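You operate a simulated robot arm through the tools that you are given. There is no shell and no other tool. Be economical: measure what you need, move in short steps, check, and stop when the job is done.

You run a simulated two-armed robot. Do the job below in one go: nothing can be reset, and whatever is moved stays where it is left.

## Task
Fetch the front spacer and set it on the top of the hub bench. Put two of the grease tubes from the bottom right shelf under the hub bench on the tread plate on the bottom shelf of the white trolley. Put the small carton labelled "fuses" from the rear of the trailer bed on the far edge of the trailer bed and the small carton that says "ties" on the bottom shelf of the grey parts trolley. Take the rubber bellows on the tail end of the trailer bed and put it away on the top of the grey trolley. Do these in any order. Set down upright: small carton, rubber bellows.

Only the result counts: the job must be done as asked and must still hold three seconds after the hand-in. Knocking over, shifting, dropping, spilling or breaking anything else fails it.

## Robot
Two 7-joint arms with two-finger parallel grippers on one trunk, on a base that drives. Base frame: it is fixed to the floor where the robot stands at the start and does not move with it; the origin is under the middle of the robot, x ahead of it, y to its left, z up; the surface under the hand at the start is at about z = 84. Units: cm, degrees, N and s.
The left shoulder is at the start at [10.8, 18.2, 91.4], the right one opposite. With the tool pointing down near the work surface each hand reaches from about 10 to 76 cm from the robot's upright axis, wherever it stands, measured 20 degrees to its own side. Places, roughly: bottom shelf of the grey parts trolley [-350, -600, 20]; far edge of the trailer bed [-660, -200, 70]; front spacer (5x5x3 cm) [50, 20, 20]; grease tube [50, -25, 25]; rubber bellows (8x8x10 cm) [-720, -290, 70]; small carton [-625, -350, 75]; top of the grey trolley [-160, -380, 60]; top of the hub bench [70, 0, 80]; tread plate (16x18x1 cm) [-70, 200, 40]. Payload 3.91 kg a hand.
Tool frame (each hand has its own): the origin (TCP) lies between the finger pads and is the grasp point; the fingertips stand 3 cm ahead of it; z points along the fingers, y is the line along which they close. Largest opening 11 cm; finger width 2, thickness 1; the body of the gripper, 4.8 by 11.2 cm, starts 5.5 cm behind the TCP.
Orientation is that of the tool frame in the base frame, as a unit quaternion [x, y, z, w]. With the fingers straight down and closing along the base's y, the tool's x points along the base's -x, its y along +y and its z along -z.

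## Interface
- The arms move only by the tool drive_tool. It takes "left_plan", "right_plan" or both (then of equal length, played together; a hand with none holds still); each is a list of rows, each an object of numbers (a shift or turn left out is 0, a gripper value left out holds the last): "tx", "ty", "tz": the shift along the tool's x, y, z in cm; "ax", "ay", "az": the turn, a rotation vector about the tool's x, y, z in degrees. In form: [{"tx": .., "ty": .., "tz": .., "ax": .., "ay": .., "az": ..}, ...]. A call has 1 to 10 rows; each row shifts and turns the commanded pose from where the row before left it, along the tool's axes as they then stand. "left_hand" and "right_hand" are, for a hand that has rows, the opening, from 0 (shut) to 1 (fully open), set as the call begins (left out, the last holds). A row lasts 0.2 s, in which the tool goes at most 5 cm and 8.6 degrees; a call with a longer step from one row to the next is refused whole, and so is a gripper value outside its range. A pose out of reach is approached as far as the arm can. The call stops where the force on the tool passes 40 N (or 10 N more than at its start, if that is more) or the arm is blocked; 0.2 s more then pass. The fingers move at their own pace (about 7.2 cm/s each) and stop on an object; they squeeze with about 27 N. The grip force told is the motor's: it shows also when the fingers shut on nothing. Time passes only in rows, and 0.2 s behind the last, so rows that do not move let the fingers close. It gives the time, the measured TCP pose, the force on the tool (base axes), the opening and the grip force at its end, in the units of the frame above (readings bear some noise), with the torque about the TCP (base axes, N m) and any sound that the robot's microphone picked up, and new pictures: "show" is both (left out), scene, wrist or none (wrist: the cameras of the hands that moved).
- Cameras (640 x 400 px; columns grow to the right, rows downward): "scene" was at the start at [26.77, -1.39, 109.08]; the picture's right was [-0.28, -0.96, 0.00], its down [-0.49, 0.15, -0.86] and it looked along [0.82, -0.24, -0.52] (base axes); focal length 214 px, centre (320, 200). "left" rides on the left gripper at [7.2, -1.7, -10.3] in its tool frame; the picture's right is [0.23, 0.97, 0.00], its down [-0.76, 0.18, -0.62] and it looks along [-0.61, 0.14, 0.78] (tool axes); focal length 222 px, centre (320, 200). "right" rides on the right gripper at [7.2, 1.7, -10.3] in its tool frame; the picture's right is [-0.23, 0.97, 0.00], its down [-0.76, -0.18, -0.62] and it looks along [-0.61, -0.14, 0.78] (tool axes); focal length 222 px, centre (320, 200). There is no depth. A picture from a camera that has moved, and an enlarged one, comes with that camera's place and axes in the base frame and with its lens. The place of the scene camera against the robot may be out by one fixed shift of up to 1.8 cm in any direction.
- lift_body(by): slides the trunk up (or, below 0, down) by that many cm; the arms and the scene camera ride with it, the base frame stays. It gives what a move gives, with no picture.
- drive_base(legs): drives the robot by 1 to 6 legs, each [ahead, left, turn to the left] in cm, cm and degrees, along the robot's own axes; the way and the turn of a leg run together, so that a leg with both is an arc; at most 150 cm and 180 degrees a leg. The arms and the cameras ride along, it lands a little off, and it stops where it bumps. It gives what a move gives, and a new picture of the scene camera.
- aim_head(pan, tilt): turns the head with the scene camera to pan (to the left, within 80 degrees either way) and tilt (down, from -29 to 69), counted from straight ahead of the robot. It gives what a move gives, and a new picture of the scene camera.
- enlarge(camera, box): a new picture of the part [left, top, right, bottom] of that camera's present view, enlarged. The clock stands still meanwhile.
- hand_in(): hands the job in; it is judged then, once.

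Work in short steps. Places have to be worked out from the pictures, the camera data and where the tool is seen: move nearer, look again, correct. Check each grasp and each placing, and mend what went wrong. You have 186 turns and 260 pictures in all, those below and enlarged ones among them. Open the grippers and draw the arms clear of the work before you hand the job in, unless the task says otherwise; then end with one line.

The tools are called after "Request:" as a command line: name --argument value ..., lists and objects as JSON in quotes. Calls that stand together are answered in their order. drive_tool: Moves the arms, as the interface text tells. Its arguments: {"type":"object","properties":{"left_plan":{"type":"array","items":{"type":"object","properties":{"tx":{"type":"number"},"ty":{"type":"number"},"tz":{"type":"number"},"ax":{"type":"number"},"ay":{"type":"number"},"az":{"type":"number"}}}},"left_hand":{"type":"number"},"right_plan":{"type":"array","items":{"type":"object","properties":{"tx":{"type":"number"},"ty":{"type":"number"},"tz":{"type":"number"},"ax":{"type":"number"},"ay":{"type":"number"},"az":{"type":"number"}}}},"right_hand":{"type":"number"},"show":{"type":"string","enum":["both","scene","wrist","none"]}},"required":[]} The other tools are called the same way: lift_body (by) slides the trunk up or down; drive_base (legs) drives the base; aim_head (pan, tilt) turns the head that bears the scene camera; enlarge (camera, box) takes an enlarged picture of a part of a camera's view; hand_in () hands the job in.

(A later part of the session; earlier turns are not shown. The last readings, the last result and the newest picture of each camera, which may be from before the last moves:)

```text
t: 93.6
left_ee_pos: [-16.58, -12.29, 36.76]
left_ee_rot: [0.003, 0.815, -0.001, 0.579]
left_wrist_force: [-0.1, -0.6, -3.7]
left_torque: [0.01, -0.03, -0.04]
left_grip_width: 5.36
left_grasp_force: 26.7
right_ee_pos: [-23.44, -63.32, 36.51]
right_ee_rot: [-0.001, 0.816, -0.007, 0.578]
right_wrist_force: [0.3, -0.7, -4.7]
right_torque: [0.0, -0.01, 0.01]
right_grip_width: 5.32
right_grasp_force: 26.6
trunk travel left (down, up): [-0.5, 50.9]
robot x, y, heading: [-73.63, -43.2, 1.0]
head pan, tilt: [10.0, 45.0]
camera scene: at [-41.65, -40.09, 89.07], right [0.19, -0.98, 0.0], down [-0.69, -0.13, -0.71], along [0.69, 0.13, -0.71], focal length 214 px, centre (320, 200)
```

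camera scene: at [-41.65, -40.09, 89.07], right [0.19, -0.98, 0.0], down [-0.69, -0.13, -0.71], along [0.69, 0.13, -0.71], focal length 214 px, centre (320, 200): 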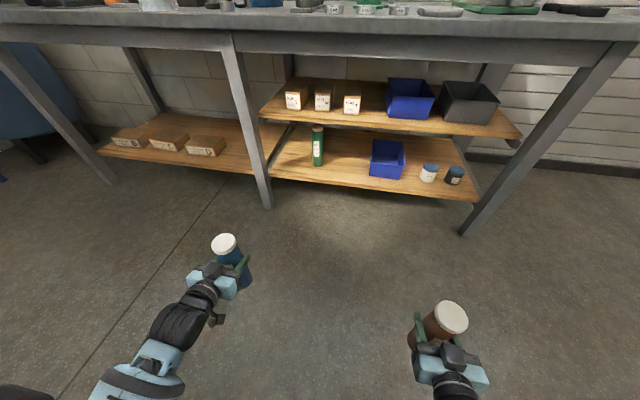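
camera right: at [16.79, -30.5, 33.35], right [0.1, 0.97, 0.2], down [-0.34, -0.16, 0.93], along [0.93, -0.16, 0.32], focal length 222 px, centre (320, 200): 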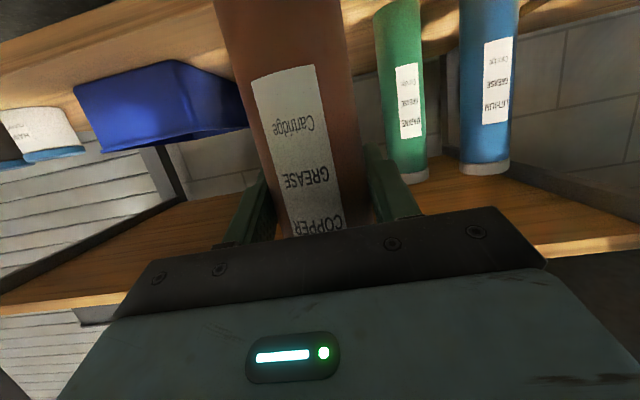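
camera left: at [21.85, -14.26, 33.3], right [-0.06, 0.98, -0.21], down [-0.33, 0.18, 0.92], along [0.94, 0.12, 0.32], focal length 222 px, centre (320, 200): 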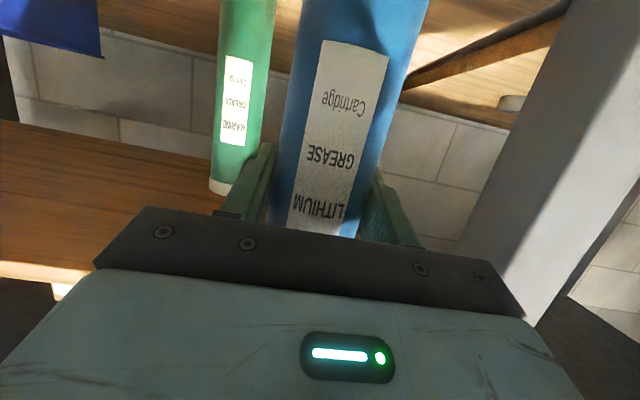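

Both tubes are held and the green one is undisturbed. I'll turn left toward the white trolley, with the head looking ahead.

Request:
drive_base --legs '[[-15, 0, 0], [0, 0, 88]]'

Request:
aim_head --pan 0 --tilt 20

```text
t: 98.7
left_ee_pos: [-117.43, 14.71, 36.67]
left_ee_rot: [-0.566, 0.587, 0.402, 0.416]
left_wrist_force: [0.2, 0.0, -5.3]
left_torque: [-0.05, 0.01, 0.02]
left_grip_width: 5.32
left_grasp_force: 26.3
right_ee_pos: [-66.66, 6.17, 36.6]
right_ee_rot: [-0.57, 0.584, 0.398, 0.419]
right_wrist_force: [0.1, -0.4, -4.4]
right_torque: [0.0, 0.03, 0.0]
right_grip_width: 5.35
right_grasp_force: 27.2
trunk travel left (down, up): [-0.5, 50.9]
robot x, y, heading: [-87.82, -43.67, 89.3]
head pan, tilt: [10.0, 45.0]
camera scene: at [-89.71, -9.74, 89.07], right [0.99, 0.16, 0.0], down [0.11, -0.7, -0.71], along [-0.11, 0.7, -0.71], focal length 214 px, centre (320, 200)
```

scene: 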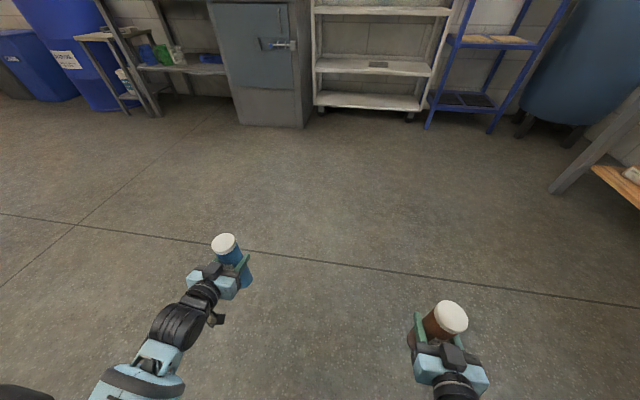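

```text
t: 99.6
left_ee_pos: [-117.41, 14.56, 36.72]
left_ee_rot: [-0.566, 0.587, 0.403, 0.416]
left_wrist_force: [-0.1, 0.0, -3.7]
left_torque: [-0.02, 0.03, 0.0]
left_grip_width: 5.32
left_grasp_force: 26.6
right_ee_pos: [-66.63, 6.25, 36.55]
right_ee_rot: [-0.571, 0.584, 0.397, 0.418]
right_wrist_force: [0.0, 0.5, -4.0]
right_torque: [0.0, 0.01, 0.02]
right_grip_width: 5.34
right_grasp_force: 27.0
trunk travel left (down, up): [-0.5, 50.9]
robot x, y, heading: [-88.24, -43.71, 89.3]
head pan, tilt: [0.0, 20.0]
camera scene: at [-88.28, -8.46, 92.93], right [1.0, -0.01, 0.0], down [0.0, -0.34, -0.94], along [0.01, 0.94, -0.34], focal length 214 px, centre (320, 200)
```

scene: 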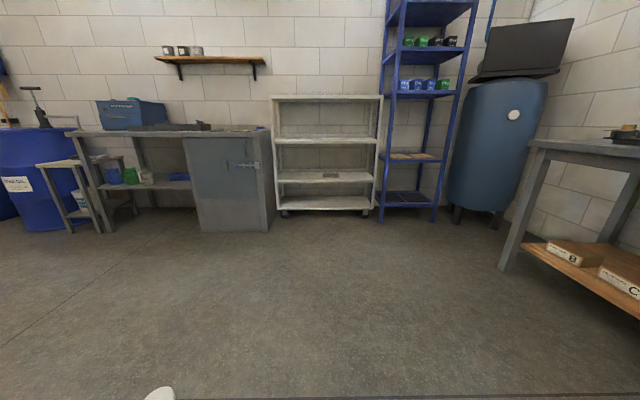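

The white trolley is straight ahead. I'll enlarge to find the tread plate.

Request:
enlarge --camera "scene" --box '[250, 80, 410, 230]'

```text
2.67 times, centred on (330, 155) of scene
camera zoom: at [-88.28, -8.46, 92.93], right [1.0, -0.01, 0.0], down [0.0, -0.34, -0.94], along [0.01, 0.94, -0.34], focal length 572 px, centre (293, 320)
```

zoom: 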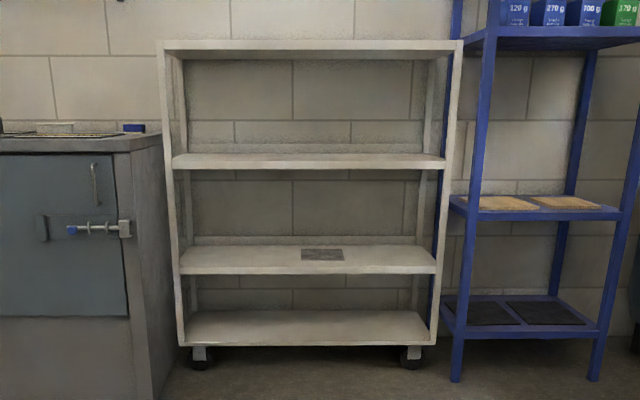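

The tread plate sits on the lower shelf at about (-75, 205, 41). I'll raise the trunk 20 cm, then drive nearer and look.

Request:
lift_body --by 20

Request:
drive_base --legs '[[110, 0, 0.7]]'

Request:
enlarge --camera "scene" --box '[220, 140, 460, 290]'

```text
t: 101.8
left_ee_pos: [-117.54, 14.61, 56.75]
left_ee_rot: [-0.567, 0.586, 0.403, 0.415]
left_wrist_force: [-0.1, -0.7, -5.2]
left_torque: [-0.02, -0.01, 0.0]
left_grip_width: 5.36
left_grasp_force: 26.9
right_ee_pos: [-66.44, 6.39, 56.64]
right_ee_rot: [-0.572, 0.581, 0.395, 0.423]
right_wrist_force: [-0.8, -0.5, -4.3]
right_torque: [0.0, 0.01, 0.0]
right_grip_width: 5.33
right_grasp_force: 27.4
trunk travel left (down, up): [-20.5, 30.9]
robot x, y, heading: [-88.44, -43.9, 89.5]
head pan, tilt: [0.0, 20.0]
```

```text
t: 107.5
left_ee_pos: [-115.41, 125.46, 56.73]
left_ee_rot: [-0.565, 0.587, 0.403, 0.417]
left_wrist_force: [-0.2, 0.1, -4.2]
left_torque: [-0.04, -0.05, 0.01]
left_grip_width: 5.32
left_grasp_force: 26.7
right_ee_pos: [-64.38, 116.94, 56.36]
right_ee_rot: [-0.573, 0.582, 0.394, 0.422]
right_wrist_force: [0.1, -0.5, -4.5]
right_torque: [-0.02, 0.01, -0.02]
right_grip_width: 5.35
right_grasp_force: 26.9
trunk travel left (down, up): [-20.5, 30.9]
robot x, y, heading: [-86.55, 67.29, 89.1]
head pan, tilt: [0.0, 20.0]
camera scene: at [-86.51, 95.24, 114.32], right [1.0, -0.02, 0.0], down [-0.01, -0.34, -0.94], along [0.02, 0.94, -0.34], focal length 214 px, centre (320, 200)
```

scene: 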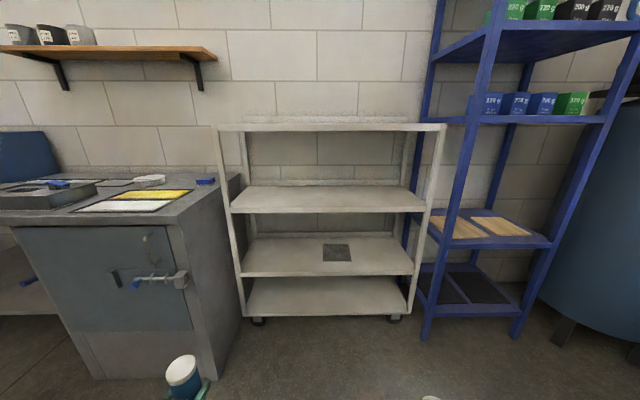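

```text
2.67 times, centred on (340, 215) of scene
camera zoom: at [-86.51, 95.24, 114.32], right [1.0, -0.02, 0.0], down [-0.01, -0.34, -0.94], along [0.02, 0.94, -0.34], focal length 572 px, centre (267, 160)
```

zoom: 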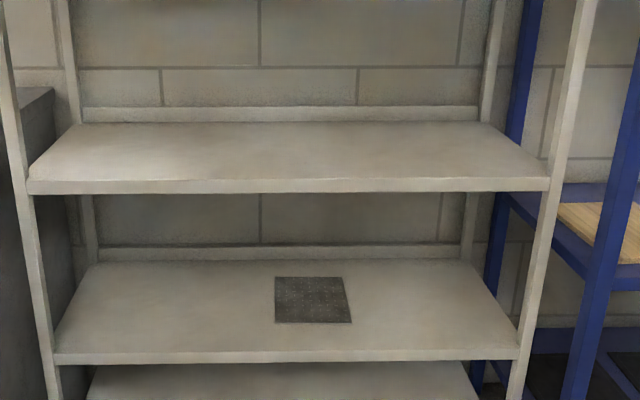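

The plate works out at about (-74.2, 202.7, z≈42.5). I'll raise the trunk 4, pull the left hand back, and drive so the right hand sits in front of the shelf.

Request:
lift_body --by 4

Request:
drive_tool --left_plan '[{"tz": -3.5, "tx": 1.2}, {"tz": -3.5, "tx": 1.2}, {"tz": -3.5, "tx": 1.2}, {}]' --show "none"

Request:
drive_base --legs '[[0, 6, 0.9], [62, 0, 0]]'

```text
t: 108.3
left_ee_pos: [-115.42, 125.46, 60.69]
left_ee_rot: [-0.565, 0.587, 0.402, 0.417]
left_wrist_force: [-0.6, -1.1, -4.1]
left_torque: [-0.02, -0.02, 0.01]
left_grip_width: 5.33
left_grasp_force: 26.6
right_ee_pos: [-64.26, 116.93, 60.42]
right_ee_rot: [-0.574, 0.58, 0.393, 0.424]
right_wrist_force: [0.0, -0.3, -4.7]
right_torque: [0.01, 0.0, 0.01]
right_grip_width: 5.35
right_grasp_force: 27.1
trunk travel left (down, up): [-24.5, 26.9]
robot x, y, heading: [-86.45, 67.36, 89.0]
head pan, tilt: [0.0, 20.0]
```

```text
t: 109.3
left_ee_pos: [-115.76, 114.2, 60.73]
left_ee_rot: [-0.565, 0.587, 0.403, 0.417]
left_wrist_force: [1.1, -0.8, -4.7]
left_torque: [0.0, -0.01, 0.01]
left_grip_width: 5.34
left_grasp_force: 27.2
right_ee_pos: [-64.32, 116.9, 60.39]
right_ee_rot: [-0.575, 0.579, 0.393, 0.423]
right_wrist_force: [0.2, -0.3, -3.8]
right_torque: [0.03, -0.01, 0.02]
right_grip_width: 5.32
right_grasp_force: 27.3
trunk travel left (down, up): [-24.5, 26.9]
robot x, y, heading: [-86.3, 67.43, 88.9]
head pan, tilt: [0.0, 20.0]
```

```text
t: 113.6
left_ee_pos: [-123.04, 175.4, 60.82]
left_ee_rot: [-0.572, 0.581, 0.407, 0.411]
left_wrist_force: [0.1, 0.2, -4.5]
left_torque: [-0.04, 0.0, 0.03]
left_grip_width: 5.31
left_grasp_force: 26.7
right_ee_pos: [-71.64, 179.18, 60.46]
right_ee_rot: [0.582, -0.574, -0.396, -0.419]
right_wrist_force: [-0.4, -0.4, -4.5]
right_torque: [0.03, 0.01, 0.02]
right_grip_width: 5.34
right_grasp_force: 27.2
trunk travel left (down, up): [-24.5, 26.9]
robot x, y, heading: [-92.69, 129.17, 90.2]
head pan, tilt: [0.0, 20.0]
camera scene: at [-93.32, 155.71, 118.65], right [1.0, 0.01, 0.0], down [0.0, -0.34, -0.94], along [0.0, 0.94, -0.34], focal length 214 px, centre (320, 200)
```

scene: 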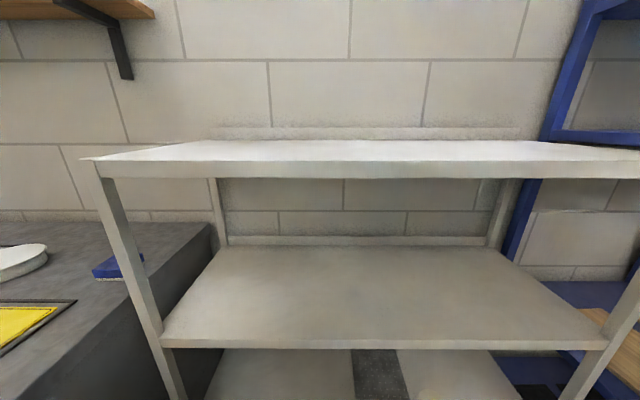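

The hands are just in front of the shelf. I'll look with the right wrist camera and the head tilted down.

Request:
aim_head --pan -15 --tilt 50

Request:
enlarge --camera "right" --box '[0, 0, 640, 400]'

```text
t: 114.5
left_ee_pos: [-122.97, 175.39, 60.83]
left_ee_rot: [-0.572, 0.581, 0.406, 0.411]
left_wrist_force: [-0.3, 0.0, -4.5]
left_torque: [-0.01, -0.01, 0.01]
left_grip_width: 5.34
left_grasp_force: 27.4
right_ee_pos: [-71.59, 179.05, 60.48]
right_ee_rot: [0.582, -0.574, -0.396, -0.419]
right_wrist_force: [0.1, -0.4, -4.7]
right_torque: [0.03, 0.0, 0.02]
right_grip_width: 5.34
right_grasp_force: 27.1
trunk travel left (down, up): [-24.5, 26.9]
robot x, y, heading: [-92.73, 128.94, 90.3]
head pan, tilt: [-15.0, 50.0]
camera scene: at [-91.32, 153.82, 114.11], right [0.97, -0.25, 0.0], down [-0.19, -0.74, -0.64], along [0.16, 0.62, -0.77], focal length 214 px, centre (320, 200)
```

scene: 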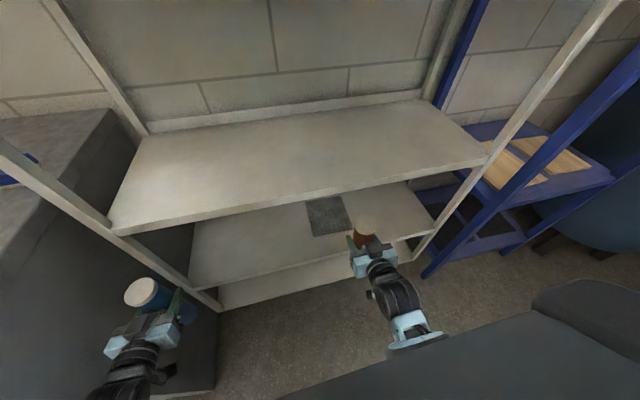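

```text
1.00 times, centred on (320, 200) of right (not enlarged: the box is as wide or as high as the picture)
camera zoom: at [-73.29, 166.96, 56.97], right [-0.98, 0.08, 0.18], down [0.14, -0.33, 0.93], along [0.14, 0.94, 0.31], focal length 222 px, centre (320, 200)
```

zoom: 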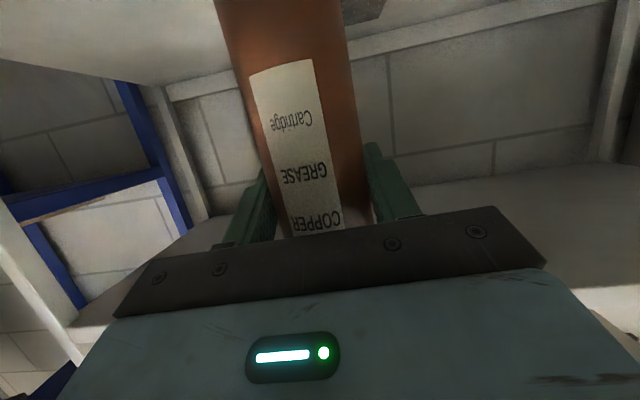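

The plate centre is about (-74.5, 203.5). I'll bring the left hand inward (away from the trolley's left post), then drive 8 cm further in.

Request:
drive_tool --left_plan '[{"ty": -2.5}, {"ty": -2.5}, {"ty": -2.5}, {}]' --right_plan '[{"ty": -0.6}, {"ty": -0.6}, {}, {}]' --show "none"

```text
t: 115.5
left_ee_pos: [-115.48, 175.33, 60.64]
left_ee_rot: [-0.572, 0.581, 0.407, 0.411]
left_wrist_force: [0.1, -0.2, -3.2]
left_torque: [-0.03, -0.01, 0.01]
left_grip_width: 5.33
left_grasp_force: 27.1
right_ee_pos: [-70.44, 179.16, 60.41]
right_ee_rot: [0.581, -0.574, -0.397, -0.419]
right_wrist_force: [0.2, -0.4, -5.3]
right_torque: [-0.01, 0.0, 0.0]
right_grip_width: 5.34
right_grasp_force: 27.2
trunk travel left (down, up): [-24.5, 26.9]
robot x, y, heading: [-92.97, 129.03, 90.1]
head pan, tilt: [-15.0, 50.0]
```

Drive in 8 cm, then extend the right arm 19 cm over the plate.

Request:
drive_base --legs '[[8, 0, 0]]'

Request:
drive_tool --right_plan '[{"tz": 3.7, "tx": -1.3}, {"tz": 3.7, "tx": -1.3}, {"tz": 3.7, "tx": -1.3}, {"tz": 3.7, "tx": -1.3}, {"tz": 3.2, "tx": -1.1}, {}]' --show "both"

```text
t: 116.6
left_ee_pos: [-115.47, 183.43, 60.6]
left_ee_rot: [-0.572, 0.582, 0.406, 0.412]
left_wrist_force: [-0.4, 0.1, -5.2]
left_torque: [-0.03, 0.01, -0.02]
left_grip_width: 5.37
left_grasp_force: 27.0
right_ee_pos: [-70.29, 187.13, 60.47]
right_ee_rot: [0.581, -0.574, -0.396, -0.419]
right_wrist_force: [-0.5, -0.3, -4.1]
right_torque: [0.0, 0.01, 0.01]
right_grip_width: 5.36
right_grasp_force: 26.6
trunk travel left (down, up): [-24.5, 26.9]
robot x, y, heading: [-92.85, 137.25, 89.9]
head pan, tilt: [-15.0, 50.0]
camera scene: at [-91.3, 161.86, 114.08], right [0.97, -0.26, 0.0], down [-0.2, -0.74, -0.64], along [0.16, 0.62, -0.77], focal length 214 px, centre (320, 200)
```

scene: 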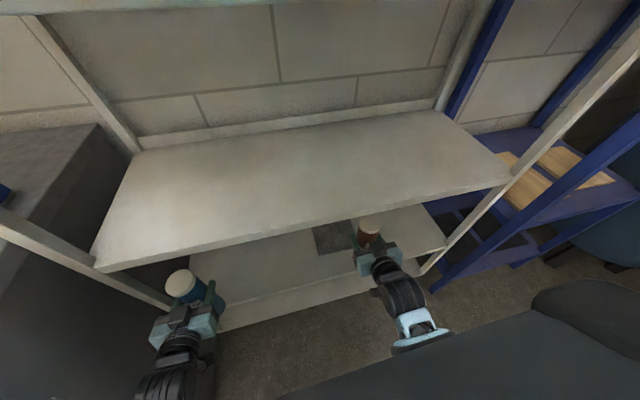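

```text
t: 118.0
left_ee_pos: [-115.46, 183.34, 60.61]
left_ee_rot: [-0.572, 0.581, 0.407, 0.412]
left_wrist_force: [-0.4, -1.1, -4.6]
left_torque: [-0.02, 0.01, 0.0]
left_grip_width: 5.32
left_grasp_force: 26.9
right_ee_pos: [-70.41, 206.07, 60.2]
right_ee_rot: [0.582, -0.575, -0.396, -0.418]
right_wrist_force: [-0.7, 0.0, -3.7]
right_torque: [-0.02, 0.03, 0.01]
right_grip_width: 5.33
right_grasp_force: 26.5
trunk travel left (down, up): [-24.5, 26.9]
robot x, y, heading: [-92.47, 137.24, 90.1]
head pan, tilt: [-15.0, 50.0]
camera scene: at [-91.3, 161.78, 114.1], right [0.97, -0.26, 0.0], down [-0.2, -0.74, -0.64], along [0.16, 0.62, -0.77], focal length 214 px, centre (320, 200)
camera right: at [-72.17, 193.94, 56.82], right [-0.98, 0.09, 0.18], down [0.14, -0.33, 0.93], along [0.14, 0.94, 0.31], focal length 222 px, centre (320, 200)
```

scene: 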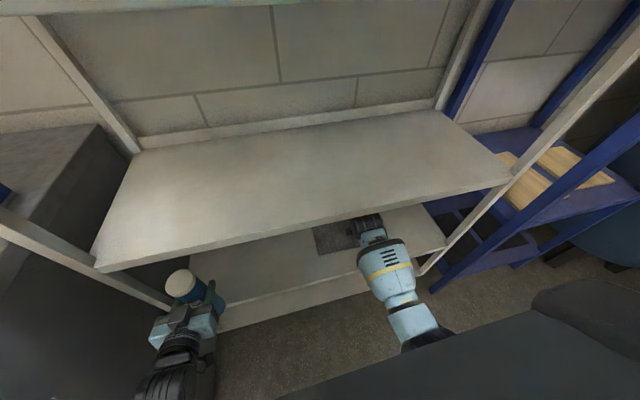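
right: 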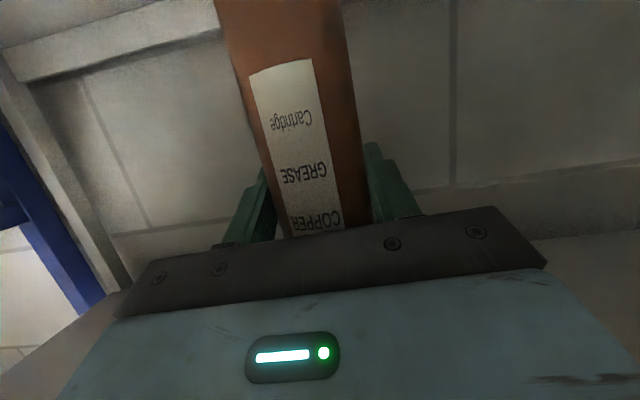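

The tube is above the plate's back-right part. I'll shift slightly left and lower gradually until it touches.

Request:
drive_tool --right_plan '[{"ty": 0.8, "tx": 0.95, "tz": 0.33}, {"tx": 0.95, "tz": 0.33}, {"tx": 0.95, "tz": 0.33}, {"tx": 0.4, "tz": 0.13}, {}]' --show "none"

```text
t: 119.2
left_ee_pos: [-115.42, 183.35, 60.63]
left_ee_rot: [-0.572, 0.582, 0.406, 0.412]
left_wrist_force: [-0.4, 0.0, -4.6]
left_torque: [-0.03, 0.02, 0.0]
left_grip_width: 5.34
left_grasp_force: 26.9
right_ee_pos: [-70.84, 206.12, 56.72]
right_ee_rot: [0.581, -0.575, -0.396, -0.418]
right_wrist_force: [0.0, -0.6, -3.9]
right_torque: [-0.02, -0.06, 0.01]
right_grip_width: 5.32
right_grasp_force: 27.2
trunk travel left (down, up): [-24.5, 26.9]
robot x, y, heading: [-92.64, 137.09, 90.2]
head pan, tilt: [-15.0, 50.0]
```

Request:
drive_tool --right_plan '[{"tx": 0.38, "tz": 0.13}, {"tx": 0.38, "tz": 0.13}, {"tx": 0.38, "tz": 0.13}, {}]' --show "wrist"

```text
t: 120.2
left_ee_pos: [-115.39, 183.27, 60.67]
left_ee_rot: [-0.571, 0.582, 0.406, 0.412]
left_wrist_force: [0.0, -1.5, -4.2]
left_torque: [0.01, 0.01, -0.02]
left_grip_width: 5.36
left_grasp_force: 26.5
right_ee_pos: [-70.76, 206.12, 55.59]
right_ee_rot: [0.581, -0.574, -0.397, -0.419]
right_wrist_force: [-0.3, 0.4, -4.7]
right_torque: [-0.02, 0.01, -0.01]
right_grip_width: 5.36
right_grasp_force: 26.8
trunk travel left (down, up): [-24.5, 26.9]
robot x, y, heading: [-92.92, 137.22, 89.8]
head pan, tilt: [-15.0, 50.0]
camera right: at [-72.6, 193.99, 52.24], right [-0.98, 0.09, 0.18], down [0.14, -0.33, 0.93], along [0.14, 0.94, 0.31], focal length 222 px, centre (320, 200)
```

right: 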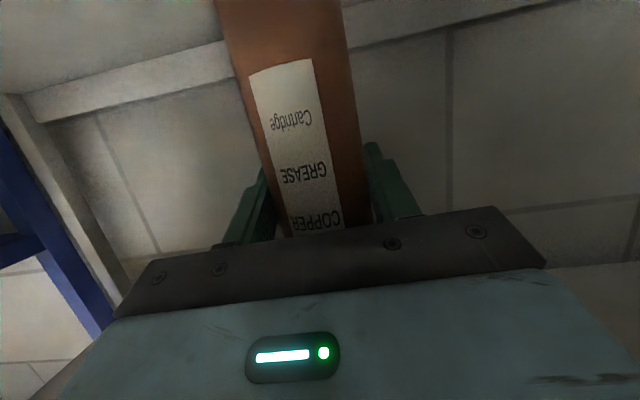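

Request:
drive_tool --right_plan '[{"tx": 0.28, "tz": 0.1}, {"tx": 0.28, "tz": 0.1}, {"tx": 0.28, "tz": 0.1}, {}]' --show "none"

```text
t: 121.2
left_ee_pos: [-115.51, 183.29, 60.66]
left_ee_rot: [-0.571, 0.582, 0.406, 0.412]
left_wrist_force: [-0.6, 0.5, -3.9]
left_torque: [-0.01, -0.01, 0.0]
left_grip_width: 5.33
left_grasp_force: 27.1
right_ee_pos: [-70.81, 206.0, 54.76]
right_ee_rot: [0.581, -0.575, -0.396, -0.419]
right_wrist_force: [-0.5, 0.8, -4.2]
right_torque: [-0.01, -0.01, 0.04]
right_grip_width: 5.34
right_grasp_force: 27.2
trunk travel left (down, up): [-24.5, 26.9]
robot x, y, heading: [-93.03, 137.38, 89.9]
head pan, tilt: [-15.0, 50.0]
```

Request:
drive_tool --right_plan '[{"tx": 0.28, "tz": 0.1}, {"tx": 0.28, "tz": 0.1}, {}]' --show "none"

Request:
enlarge --camera "left" --box '[0, 0, 640, 400]'

```text
t: 122.0
left_ee_pos: [-115.59, 183.36, 60.71]
left_ee_rot: [-0.571, 0.582, 0.406, 0.413]
left_wrist_force: [-0.4, 0.7, -4.2]
left_torque: [0.0, 0.02, 0.04]
left_grip_width: 5.33
left_grasp_force: 26.5
right_ee_pos: [-70.83, 206.19, 54.66]
right_ee_rot: [0.579, -0.572, -0.399, -0.422]
right_wrist_force: [-0.3, -2.0, 17.6]
right_torque: [-0.21, -0.09, -0.03]
right_grip_width: 5.34
right_grasp_force: 26.4
trunk travel left (down, up): [-24.5, 26.9]
robot x, y, heading: [-92.9, 137.19, 90.1]
head pan, tilt: [-15.0, 50.0]
```

```text
1.00 times, centred on (320, 200) of left (not enlarged: the box is as wide or as high as the picture)
camera zoom: at [-113.88, 171.1, 57.27], right [-0.98, -0.06, -0.21], down [-0.18, -0.34, 0.92], along [-0.13, 0.94, 0.32], focal length 222 px, centre (320, 200)
```

zoom: 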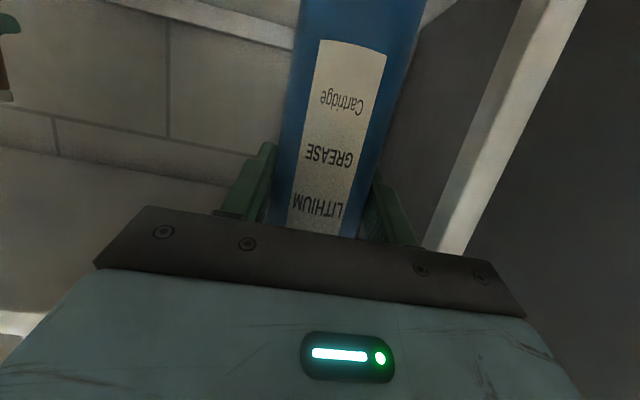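

Contact at z≈54.7. I'll open and withdraw straight back.

Request:
drive_tool --right_plan '[{"tx": -0.1}, {}, {}, {}]' --right_hand 0.75 --show "wrist"

Request:
drive_tool --right_plan '[{"tz": -2.8, "tx": 1.0}, {"tz": -3.7, "tx": 1.3}, {"tz": -3.7, "tx": 1.3}, {"tz": -3.7, "tx": 1.3}, {"tz": -3.7, "tx": 1.3}]' --show "both"

```text
t: 123.0
left_ee_pos: [-115.45, 183.23, 60.7]
left_ee_rot: [-0.572, 0.582, 0.406, 0.412]
left_wrist_force: [0.0, 0.7, -3.6]
left_torque: [-0.01, -0.02, 0.0]
left_grip_width: 5.32
left_grasp_force: 27.2
right_ee_pos: [-70.63, 206.03, 54.3]
right_ee_rot: [0.581, -0.574, -0.397, -0.419]
right_wrist_force: [0.4, 0.5, 0.5]
right_torque: [0.03, -0.04, 0.04]
right_grip_width: 8.23
right_grasp_force: 0.1
trunk travel left (down, up): [-24.5, 26.9]
robot x, y, heading: [-92.43, 136.96, 90.3]
head pan, tilt: [-15.0, 50.0]
camera right: at [-72.44, 194.02, 50.85], right [-0.98, 0.09, 0.18], down [0.14, -0.33, 0.93], along [0.14, 0.94, 0.31], focal length 222 px, centre (320, 200)
```

right: 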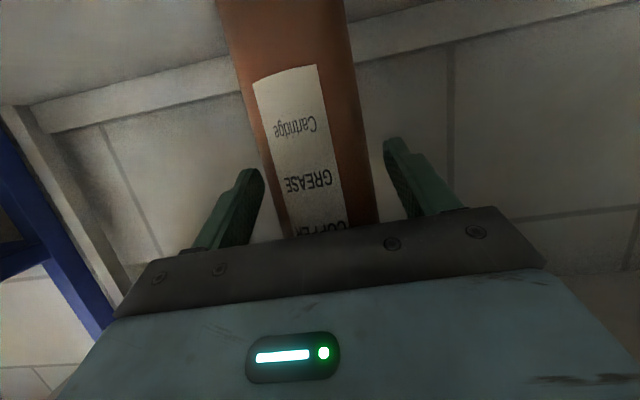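

```text
t: 124.2
left_ee_pos: [-115.4, 183.35, 60.63]
left_ee_rot: [-0.571, 0.582, 0.406, 0.413]
left_wrist_force: [0.9, 0.4, -3.9]
left_torque: [0.01, 0.03, 0.02]
left_grip_width: 5.34
left_grasp_force: 26.8
right_ee_pos: [-71.05, 187.21, 54.57]
right_ee_rot: [0.581, -0.573, -0.397, -0.42]
right_wrist_force: [-0.1, -0.4, -0.1]
right_torque: [-0.02, 0.03, 0.02]
right_grip_width: 8.26
right_grasp_force: 0.1
trunk travel left (down, up): [-24.5, 26.9]
robot x, y, heading: [-93.12, 136.96, 90.2]
head pan, tilt: [-15.0, 50.0]
camera scene: at [-91.32, 161.72, 114.12], right [0.97, -0.26, 0.0], down [-0.2, -0.74, -0.64], along [0.16, 0.62, -0.77], focal length 214 px, centre (320, 200)
camera right: at [-72.74, 175.31, 51.01], right [-0.98, 0.09, 0.18], down [0.14, -0.34, 0.93], along [0.14, 0.94, 0.32], focal length 222 px, centre (320, 200)
```

scene: 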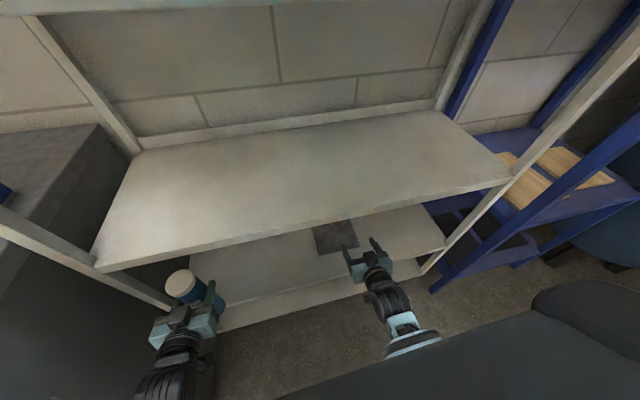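
right: 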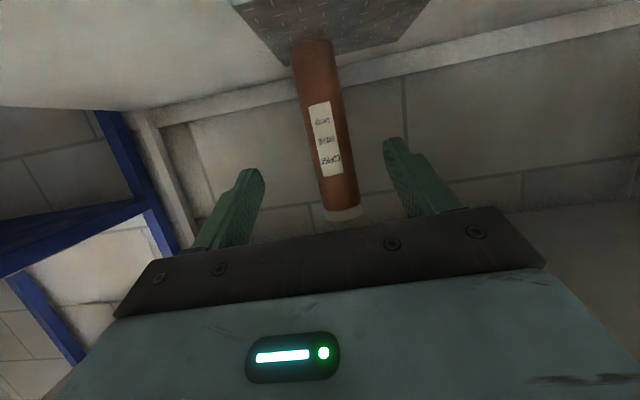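

The copper tube stands on the plate. I'll pull the right hand back well clear, then shift the base right so the left hand faces the plate's front-left.

Request:
drive_tool --right_plan '[{"tz": -3.7, "tx": 1.3}, {"tz": -3.7, "tx": 1.3}, {"tz": -3.7, "tx": 1.3}, {"tz": -3.0, "tx": 1.0, "ty": 2}, {"ty": 3}]' --show "none"

Request:
drive_base --legs '[[0, -36, 0]]'

Request:
enlarge --camera "left" --box '[0, 0, 640, 400]'

```text
t: 125.5
left_ee_pos: [-115.4, 183.18, 60.63]
left_ee_rot: [-0.572, 0.582, 0.406, 0.411]
left_wrist_force: [-0.2, -0.3, -4.1]
left_torque: [0.02, -0.01, 0.02]
left_grip_width: 5.33
left_grasp_force: 27.2
right_ee_pos: [-72.93, 172.8, 53.96]
right_ee_rot: [0.627, -0.514, -0.384, -0.441]
right_wrist_force: [-0.3, 0.8, 0.5]
right_torque: [0.02, -0.02, -0.01]
right_grip_width: 8.25
right_grasp_force: 0.1
trunk travel left (down, up): [-24.5, 26.9]
robot x, y, heading: [-92.57, 136.74, 90.2]
head pan, tilt: [-15.0, 50.0]
stopped in row 5 (right hand): the arm was blocked; the commanded pose is now the measured one
```

```text
t: 129.2
left_ee_pos: [-79.85, 183.37, 60.69]
left_ee_rot: [-0.576, 0.578, 0.409, 0.409]
left_wrist_force: [0.2, -1.1, -4.2]
left_torque: [0.02, 0.0, 0.01]
left_grip_width: 5.36
left_grasp_force: 27.3
right_ee_pos: [-37.21, 173.29, 54.05]
right_ee_rot: [0.63, -0.511, -0.386, -0.439]
right_wrist_force: [0.1, -0.4, -0.3]
right_torque: [0.01, -0.01, 0.02]
right_grip_width: 8.25
right_grasp_force: 0.0
trunk travel left (down, up): [-24.5, 26.9]
robot x, y, heading: [-57.23, 137.72, 90.8]
head pan, tilt: [-15.0, 50.0]
camera scene: at [-55.46, 162.11, 114.11], right [0.97, -0.24, 0.0], down [-0.19, -0.74, -0.64], along [0.16, 0.62, -0.77], focal length 214 px, centre (320, 200)
```

scene: 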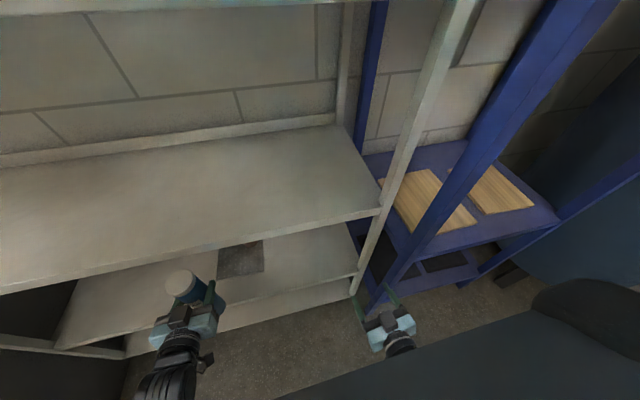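

```text
1.00 times, centred on (320, 200) of left (not enlarged: the box is as wide or as high as the picture)
camera zoom: at [-78.14, 171.25, 57.21], right [-0.97, -0.07, -0.21], down [-0.18, -0.34, 0.93], along [-0.14, 0.94, 0.31], focal length 222 px, centre (320, 200)
```

zoom: 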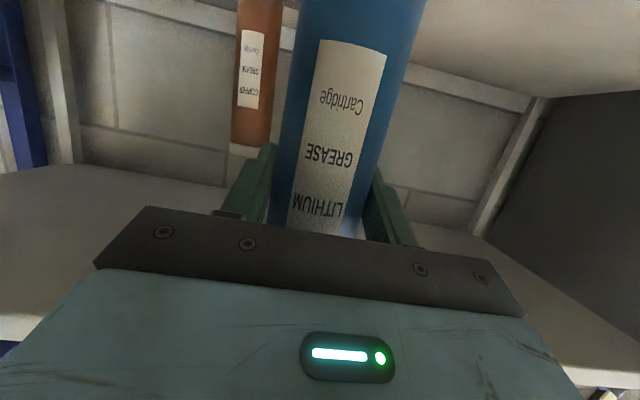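

Plate front edge is at y≈195.5, x from -82 to -66.3. I'll extend the left arm to (-78.3, 200.5).

Request:
drive_tool --left_plan '[{"tz": 3.25, "tx": -1.12, "ty": -0.3}, {"tz": 3.25, "tx": -1.12, "ty": -0.3}, {"tz": 3.25, "tx": -1.12, "ty": -0.3}, {"tz": 3.25, "tx": -1.12, "ty": -0.3}, {"tz": 3.25, "tx": -1.12, "ty": -0.3}, {}]' --show "both"

```text
t: 130.6
left_ee_pos: [-78.28, 200.7, 60.54]
left_ee_rot: [-0.575, 0.578, 0.409, 0.41]
left_wrist_force: [-0.4, -0.8, -4.3]
left_torque: [-0.03, 0.0, 0.01]
left_grip_width: 5.33
left_grasp_force: 27.0
right_ee_pos: [-37.26, 173.29, 54.09]
right_ee_rot: [0.631, -0.51, -0.387, -0.438]
right_wrist_force: [-0.5, -0.4, -0.4]
right_torque: [0.02, -0.02, 0.0]
right_grip_width: 8.25
right_grasp_force: 0.1
trunk travel left (down, up): [-24.5, 26.9]
robot x, y, heading: [-56.58, 137.18, 90.7]
head pan, tilt: [-15.0, 50.0]
camera scene: at [-55.47, 162.11, 114.11], right [0.97, -0.24, 0.0], down [-0.19, -0.74, -0.64], along [0.16, 0.62, -0.77], focal length 214 px, centre (320, 200)
camera left: at [-76.5, 188.53, 57.12], right [-0.97, -0.07, -0.21], down [-0.18, -0.34, 0.93], along [-0.14, 0.94, 0.31], focal length 222 px, centre (320, 200)
```

scene: 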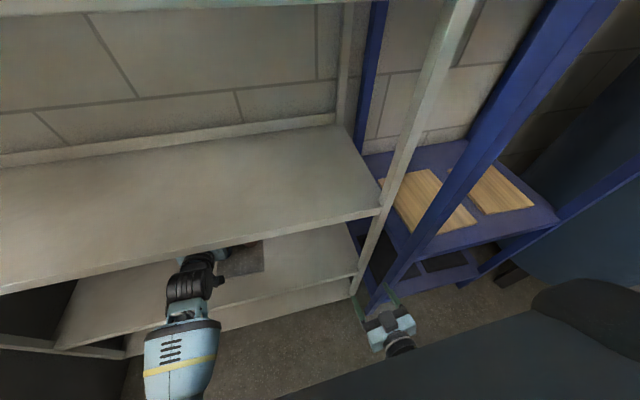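
left: 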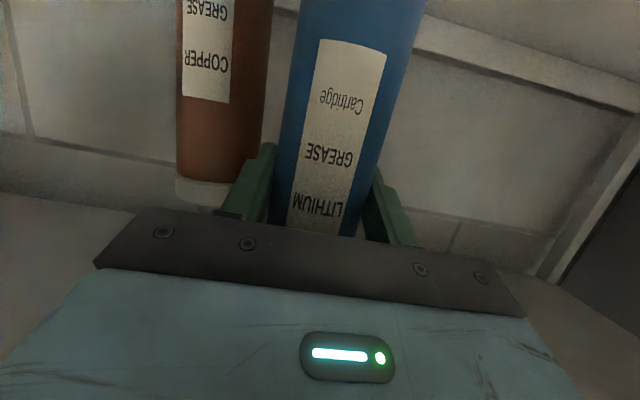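

In place. I'll lower about 4 cm, then take small steps (contact expected near z≈55.7).

Request:
drive_tool --left_plan '[{"tx": 0.95, "tz": 0.33}, {"tx": 0.95, "tz": 0.33}, {"tx": 0.95, "tz": 0.33}, {"tx": 0.66, "tz": 0.23}, {"tx": 0.28, "tz": 0.1}, {"tx": 0.28, "tz": 0.1}, {}]' --show "none"

```text
t: 132.2
left_ee_pos: [-78.29, 200.52, 56.23]
left_ee_rot: [-0.576, 0.578, 0.409, 0.409]
left_wrist_force: [-0.1, 0.5, -4.0]
left_torque: [0.0, -0.05, 0.01]
left_grip_width: 5.32
left_grasp_force: 27.2
right_ee_pos: [-37.19, 173.43, 53.98]
right_ee_rot: [0.63, -0.511, -0.386, -0.439]
right_wrist_force: [-0.4, -0.7, 0.5]
right_torque: [0.01, -0.01, 0.03]
right_grip_width: 8.26
right_grasp_force: 0.1
trunk travel left (down, up): [-24.5, 26.9]
robot x, y, heading: [-56.27, 137.01, 90.9]
head pan, tilt: [-15.0, 50.0]
```

Request:
drive_tool --left_plan '[{"tx": 0.28, "tz": 0.1}, {"tx": 0.19, "tz": 0.07}, {}]' --show "none"

```text
t: 133.0
left_ee_pos: [-78.37, 200.52, 55.88]
left_ee_rot: [-0.575, 0.578, 0.408, 0.41]
left_wrist_force: [-1.2, -0.1, -4.4]
left_torque: [-0.04, 0.0, -0.02]
left_grip_width: 5.32
left_grasp_force: 27.3
right_ee_pos: [-37.22, 173.38, 54.11]
right_ee_rot: [0.63, -0.511, -0.386, -0.439]
right_wrist_force: [0.6, 0.5, -0.4]
right_torque: [-0.01, 0.03, -0.01]
right_grip_width: 8.25
right_grasp_force: 0.0
trunk travel left (down, up): [-24.5, 26.9]
robot x, y, heading: [-56.54, 137.43, 91.1]
head pan, tilt: [-15.0, 50.0]
```

Request:
drive_tool --left_plan '[{"tx": 0.19, "tz": 0.07}, {"tx": 0.14, "tz": 0.05}, {}]' --show "none"

```text
t: 133.8
left_ee_pos: [-78.23, 200.53, 55.47]
left_ee_rot: [-0.575, 0.578, 0.409, 0.41]
left_wrist_force: [1.1, -0.4, -4.8]
left_torque: [-0.01, 0.05, 0.02]
left_grip_width: 5.32
left_grasp_force: 27.7
right_ee_pos: [-37.22, 173.45, 54.1]
right_ee_rot: [0.63, -0.511, -0.387, -0.439]
right_wrist_force: [-0.3, -0.5, -0.8]
right_torque: [-0.02, -0.02, 0.01]
right_grip_width: 8.23
right_grasp_force: 0.1
trunk travel left (down, up): [-24.5, 26.9]
robot x, y, heading: [-56.67, 137.35, 90.9]
head pan, tilt: [-15.0, 50.0]
```

Request:
drive_tool --left_plan '[{"tx": 0.19, "tz": 0.07}, {"tx": 0.19, "tz": 0.07}, {}]' --show "none"

```text
t: 134.6
left_ee_pos: [-78.26, 200.57, 55.32]
left_ee_rot: [-0.573, 0.576, 0.412, 0.412]
left_wrist_force: [-0.2, -3.3, 14.5]
left_torque: [-0.39, 0.04, -0.05]
left_grip_width: 5.34
left_grasp_force: 26.8
right_ee_pos: [-37.24, 173.36, 54.02]
right_ee_rot: [0.63, -0.51, -0.388, -0.439]
right_wrist_force: [-0.3, -0.1, 0.0]
right_torque: [0.01, 0.0, 0.0]
right_grip_width: 8.24
right_grasp_force: 0.1
trunk travel left (down, up): [-24.5, 26.9]
robot x, y, heading: [-56.96, 137.35, 91.0]
head pan, tilt: [-15.0, 50.0]
```

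Contact. I'll open and withdraw straight back, then check.

Request:
drive_tool --left_plan '[{"tx": -0.1}, {}, {}, {}]' --left_hand 0.75 --show "none"

Request:
drive_tool --left_plan '[{"tz": -2.8, "tx": 1.0}, {"tz": -3.7, "tx": 1.3}, {"tz": -3.7, "tx": 1.3}, {"tz": -3.7, "tx": 1.3}, {"tz": -3.7, "tx": 1.3}]' --show "wrist"

```text
t: 135.6
left_ee_pos: [-78.28, 200.51, 55.05]
left_ee_rot: [-0.575, 0.578, 0.409, 0.409]
left_wrist_force: [-0.4, -0.3, 0.3]
left_torque: [0.01, -0.02, 0.0]
left_grip_width: 8.23
left_grasp_force: 0.0
right_ee_pos: [-37.19, 173.38, 54.01]
right_ee_rot: [0.63, -0.511, -0.386, -0.439]
right_wrist_force: [-0.2, 0.6, -0.1]
right_torque: [0.03, -0.04, 0.02]
right_grip_width: 8.26
right_grasp_force: 0.0
trunk travel left (down, up): [-24.5, 26.9]
robot x, y, heading: [-56.7, 137.3, 91.1]
head pan, tilt: [-15.0, 50.0]
```

```text
t: 136.8
left_ee_pos: [-78.37, 181.61, 55.1]
left_ee_rot: [-0.575, 0.578, 0.409, 0.41]
left_wrist_force: [0.1, -0.2, 0.3]
left_torque: [-0.02, 0.0, -0.02]
left_grip_width: 8.25
left_grasp_force: 0.1
right_ee_pos: [-37.23, 173.39, 54.09]
right_ee_rot: [0.631, -0.51, -0.387, -0.438]
right_wrist_force: [-0.9, -0.4, -0.9]
right_torque: [-0.01, 0.03, 0.01]
right_grip_width: 8.24
right_grasp_force: 0.0
trunk travel left (down, up): [-24.5, 26.9]
robot x, y, heading: [-56.73, 137.53, 91.1]
head pan, tilt: [-15.0, 50.0]
camera left: at [-76.62, 169.62, 51.63], right [-0.97, -0.07, -0.21], down [-0.18, -0.34, 0.92], along [-0.14, 0.94, 0.32], focal length 222 px, centre (320, 200)
```

left: 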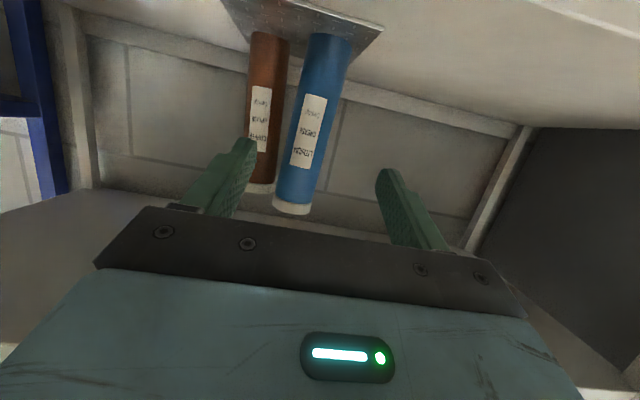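

Both tubes stand on the tread plate. I'll back away, raise the trunk for a better view, and turn toward the trailer.

Request:
drive_base --legs '[[-90, 0, 0]]'

Request:
lift_body --by 15

Request:
aim_head --pan 70 --tilt 15

```text
t: 141.5
left_ee_pos: [-76.99, 92.37, 54.94]
left_ee_rot: [0.581, -0.573, -0.413, -0.405]
left_wrist_force: [-0.2, -0.9, -0.1]
left_torque: [0.01, 0.0, 0.02]
left_grip_width: 8.27
left_grasp_force: 0.1
right_ee_pos: [-35.67, 84.81, 54.03]
right_ee_rot: [0.636, -0.504, -0.392, -0.434]
right_wrist_force: [0.1, 0.9, -0.3]
right_torque: [0.01, -0.01, -0.01]
right_grip_width: 8.27
right_grasp_force: 0.2
trunk travel left (down, up): [-24.5, 26.9]
robot x, y, heading: [-54.56, 48.43, 92.2]
head pan, tilt: [-15.0, 50.0]
camera scene: at [-53.67, 73.15, 114.12], right [0.97, -0.22, 0.0], down [-0.17, -0.75, -0.64], along [0.14, 0.63, -0.77], focal length 214 px, centre (320, 200)
```

scene: 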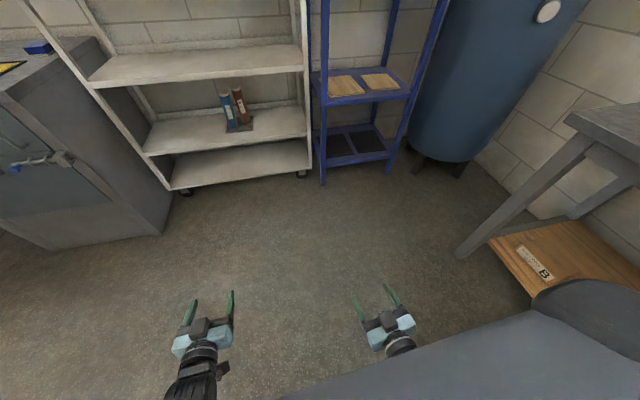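

```text
t: 143.3
left_ee_pos: [-76.97, 92.38, 70.02]
left_ee_rot: [0.581, -0.572, -0.413, -0.406]
left_wrist_force: [0.1, 0.1, -0.7]
left_torque: [0.0, 0.02, 0.0]
left_grip_width: 8.24
left_grasp_force: 0.1
right_ee_pos: [-35.64, 84.83, 68.93]
right_ee_rot: [0.635, -0.505, -0.391, -0.435]
right_wrist_force: [0.5, 0.4, 0.0]
right_torque: [-0.01, -0.03, 0.0]
right_grip_width: 8.25
right_grasp_force: 0.1
trunk travel left (down, up): [-39.5, 11.9]
robot x, y, heading: [-54.33, 48.48, 91.9]
head pan, tilt: [-15.0, 50.0]
```

```text
t: 144.9
left_ee_pos: [-77.09, 92.39, 70.14]
left_ee_rot: [0.581, -0.573, -0.412, -0.405]
left_wrist_force: [-0.2, 0.1, -0.2]
left_torque: [0.02, 0.01, 0.03]
left_grip_width: 8.24
left_grasp_force: 0.0
right_ee_pos: [-35.73, 84.8, 69.0]
right_ee_rot: [0.636, -0.504, -0.391, -0.434]
right_wrist_force: [-0.1, 0.1, -0.8]
right_torque: [-0.01, -0.01, 0.01]
right_grip_width: 8.25
right_grasp_force: 0.1
trunk travel left (down, up): [-39.5, 11.9]
robot x, y, heading: [-54.29, 48.7, 91.8]
head pan, tilt: [70.0, 15.0]
camera scene: at [-64.13, 64.11, 134.97], right [0.31, 0.95, 0.0], down [0.25, -0.08, -0.97], along [-0.92, 0.3, -0.26], focal length 214 px, centre (320, 200)
```

scene: 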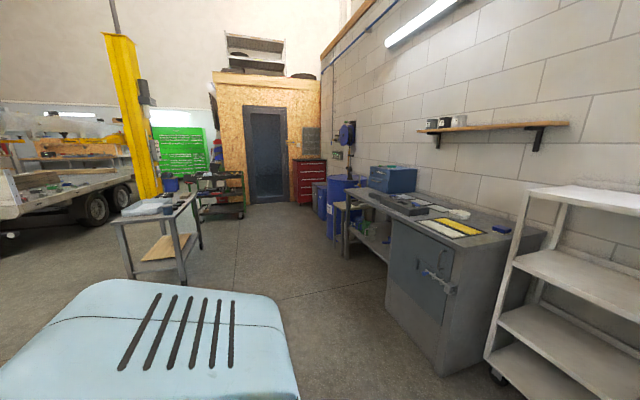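

The trailer is far to the left. I'll turn to face it (heading about 203°) and look.

Request:
drive_base --legs '[[0, 0, 111]]'

Request:
aim_head --pan 0 --tilt 10

```text
t: 149.8
left_ee_pos: [-89.29, 13.55, 69.96]
left_ee_rot: [0.805, 0.132, -0.571, 0.095]
left_wrist_force: [-0.9, 0.7, -0.4]
left_torque: [0.05, 0.04, 0.01]
left_grip_width: 8.25
left_grasp_force: 0.0
right_ee_pos: [-94.78, 55.22, 69.11]
right_ee_rot: [0.782, 0.216, -0.582, 0.06]
right_wrist_force: [0.2, 0.3, -0.3]
right_torque: [0.0, 0.02, -0.01]
right_grip_width: 8.23
right_grasp_force: 0.2
trunk travel left (down, up): [-39.5, 11.9]
robot x, y, heading: [-54.38, 48.52, -160.0]
head pan, tilt: [70.0, 15.0]
camera scene: at [-65.8, 36.35, 134.97], right [-1.0, 0.0, 0.0], down [0.0, 0.26, -0.97], along [0.0, -0.97, -0.26], focal length 214 px, centre (320, 200)
```

scene: 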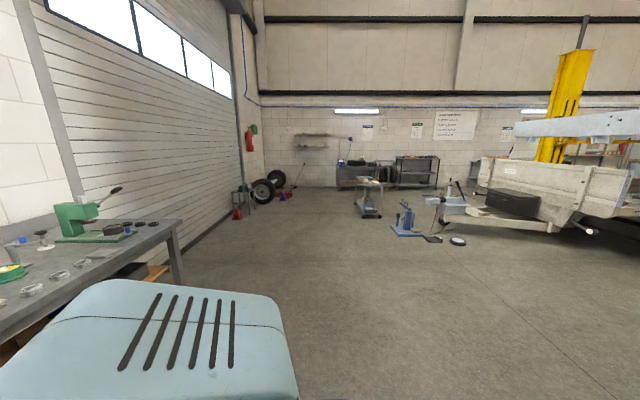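

```text
t: 151.2
left_ee_pos: [-89.31, 13.53, 70.13]
left_ee_rot: [0.805, 0.132, -0.571, 0.095]
left_wrist_force: [1.0, -0.9, 0.0]
left_torque: [-0.03, -0.01, -0.02]
left_grip_width: 8.25
left_grasp_force: 0.1
right_ee_pos: [-94.65, 55.11, 69.05]
right_ee_rot: [0.782, 0.216, -0.582, 0.059]
right_wrist_force: [0.1, -0.5, -0.8]
right_torque: [0.0, 0.0, -0.03]
right_grip_width: 8.25
right_grasp_force: 0.0
trunk travel left (down, up): [-39.5, 11.9]
robot x, y, heading: [-54.42, 48.13, -160.2]
head pan, tilt: [0.0, 10.0]
camera scene: at [-74.51, 42.53, 135.78], right [-0.34, 0.94, 0.0], down [0.16, 0.06, -0.98], along [-0.93, -0.33, -0.17], focal length 214 px, centre (320, 200)
```

scene: 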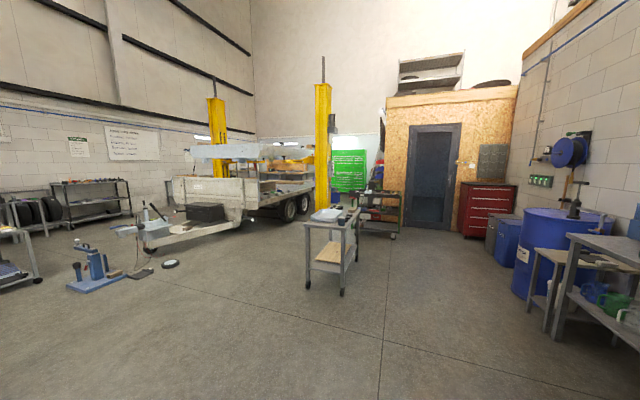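

The trailer runs along x from about -400 to -740, with y from about -227 to -408. I'll go along its +y side, at y≈-135, keeping clear of the small table.

Request:
drive_base --legs '[[0, 0, 28], [123, 0, 0], [123, 0, 0], [0, 0, -48]]'

```text
t: 166.8
left_ee_pos: [-265.13, -153.93, 70.09]
left_ee_rot: [0.816, -0.01, -0.578, -0.006]
left_wrist_force: [-0.3, 0.3, -0.1]
left_torque: [0.0, 0.03, -0.01]
left_grip_width: 8.24
left_grasp_force: 0.1
right_ee_pos: [-255.88, -113.02, 69.02]
right_ee_rot: [0.808, 0.076, -0.583, -0.043]
right_wrist_force: [0.0, -0.5, 0.0]
right_torque: [0.01, 0.03, -0.05]
right_grip_width: 8.25
right_grasp_force: 0.1
trunk travel left (down, up): [-39.5, 11.9]
robot x, y, heading: [-220.35, -133.28, 179.8]
head pan, tilt: [0.0, 10.0]
camera scene: at [-241.78, -131.91, 135.78], right [0.01, 1.0, 0.0], down [0.17, 0.0, -0.98], along [-0.98, 0.01, -0.17], focal length 214 px, centre (320, 200)
```

scene: 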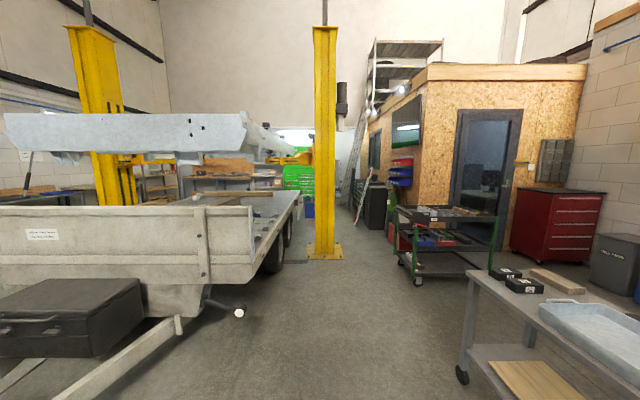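

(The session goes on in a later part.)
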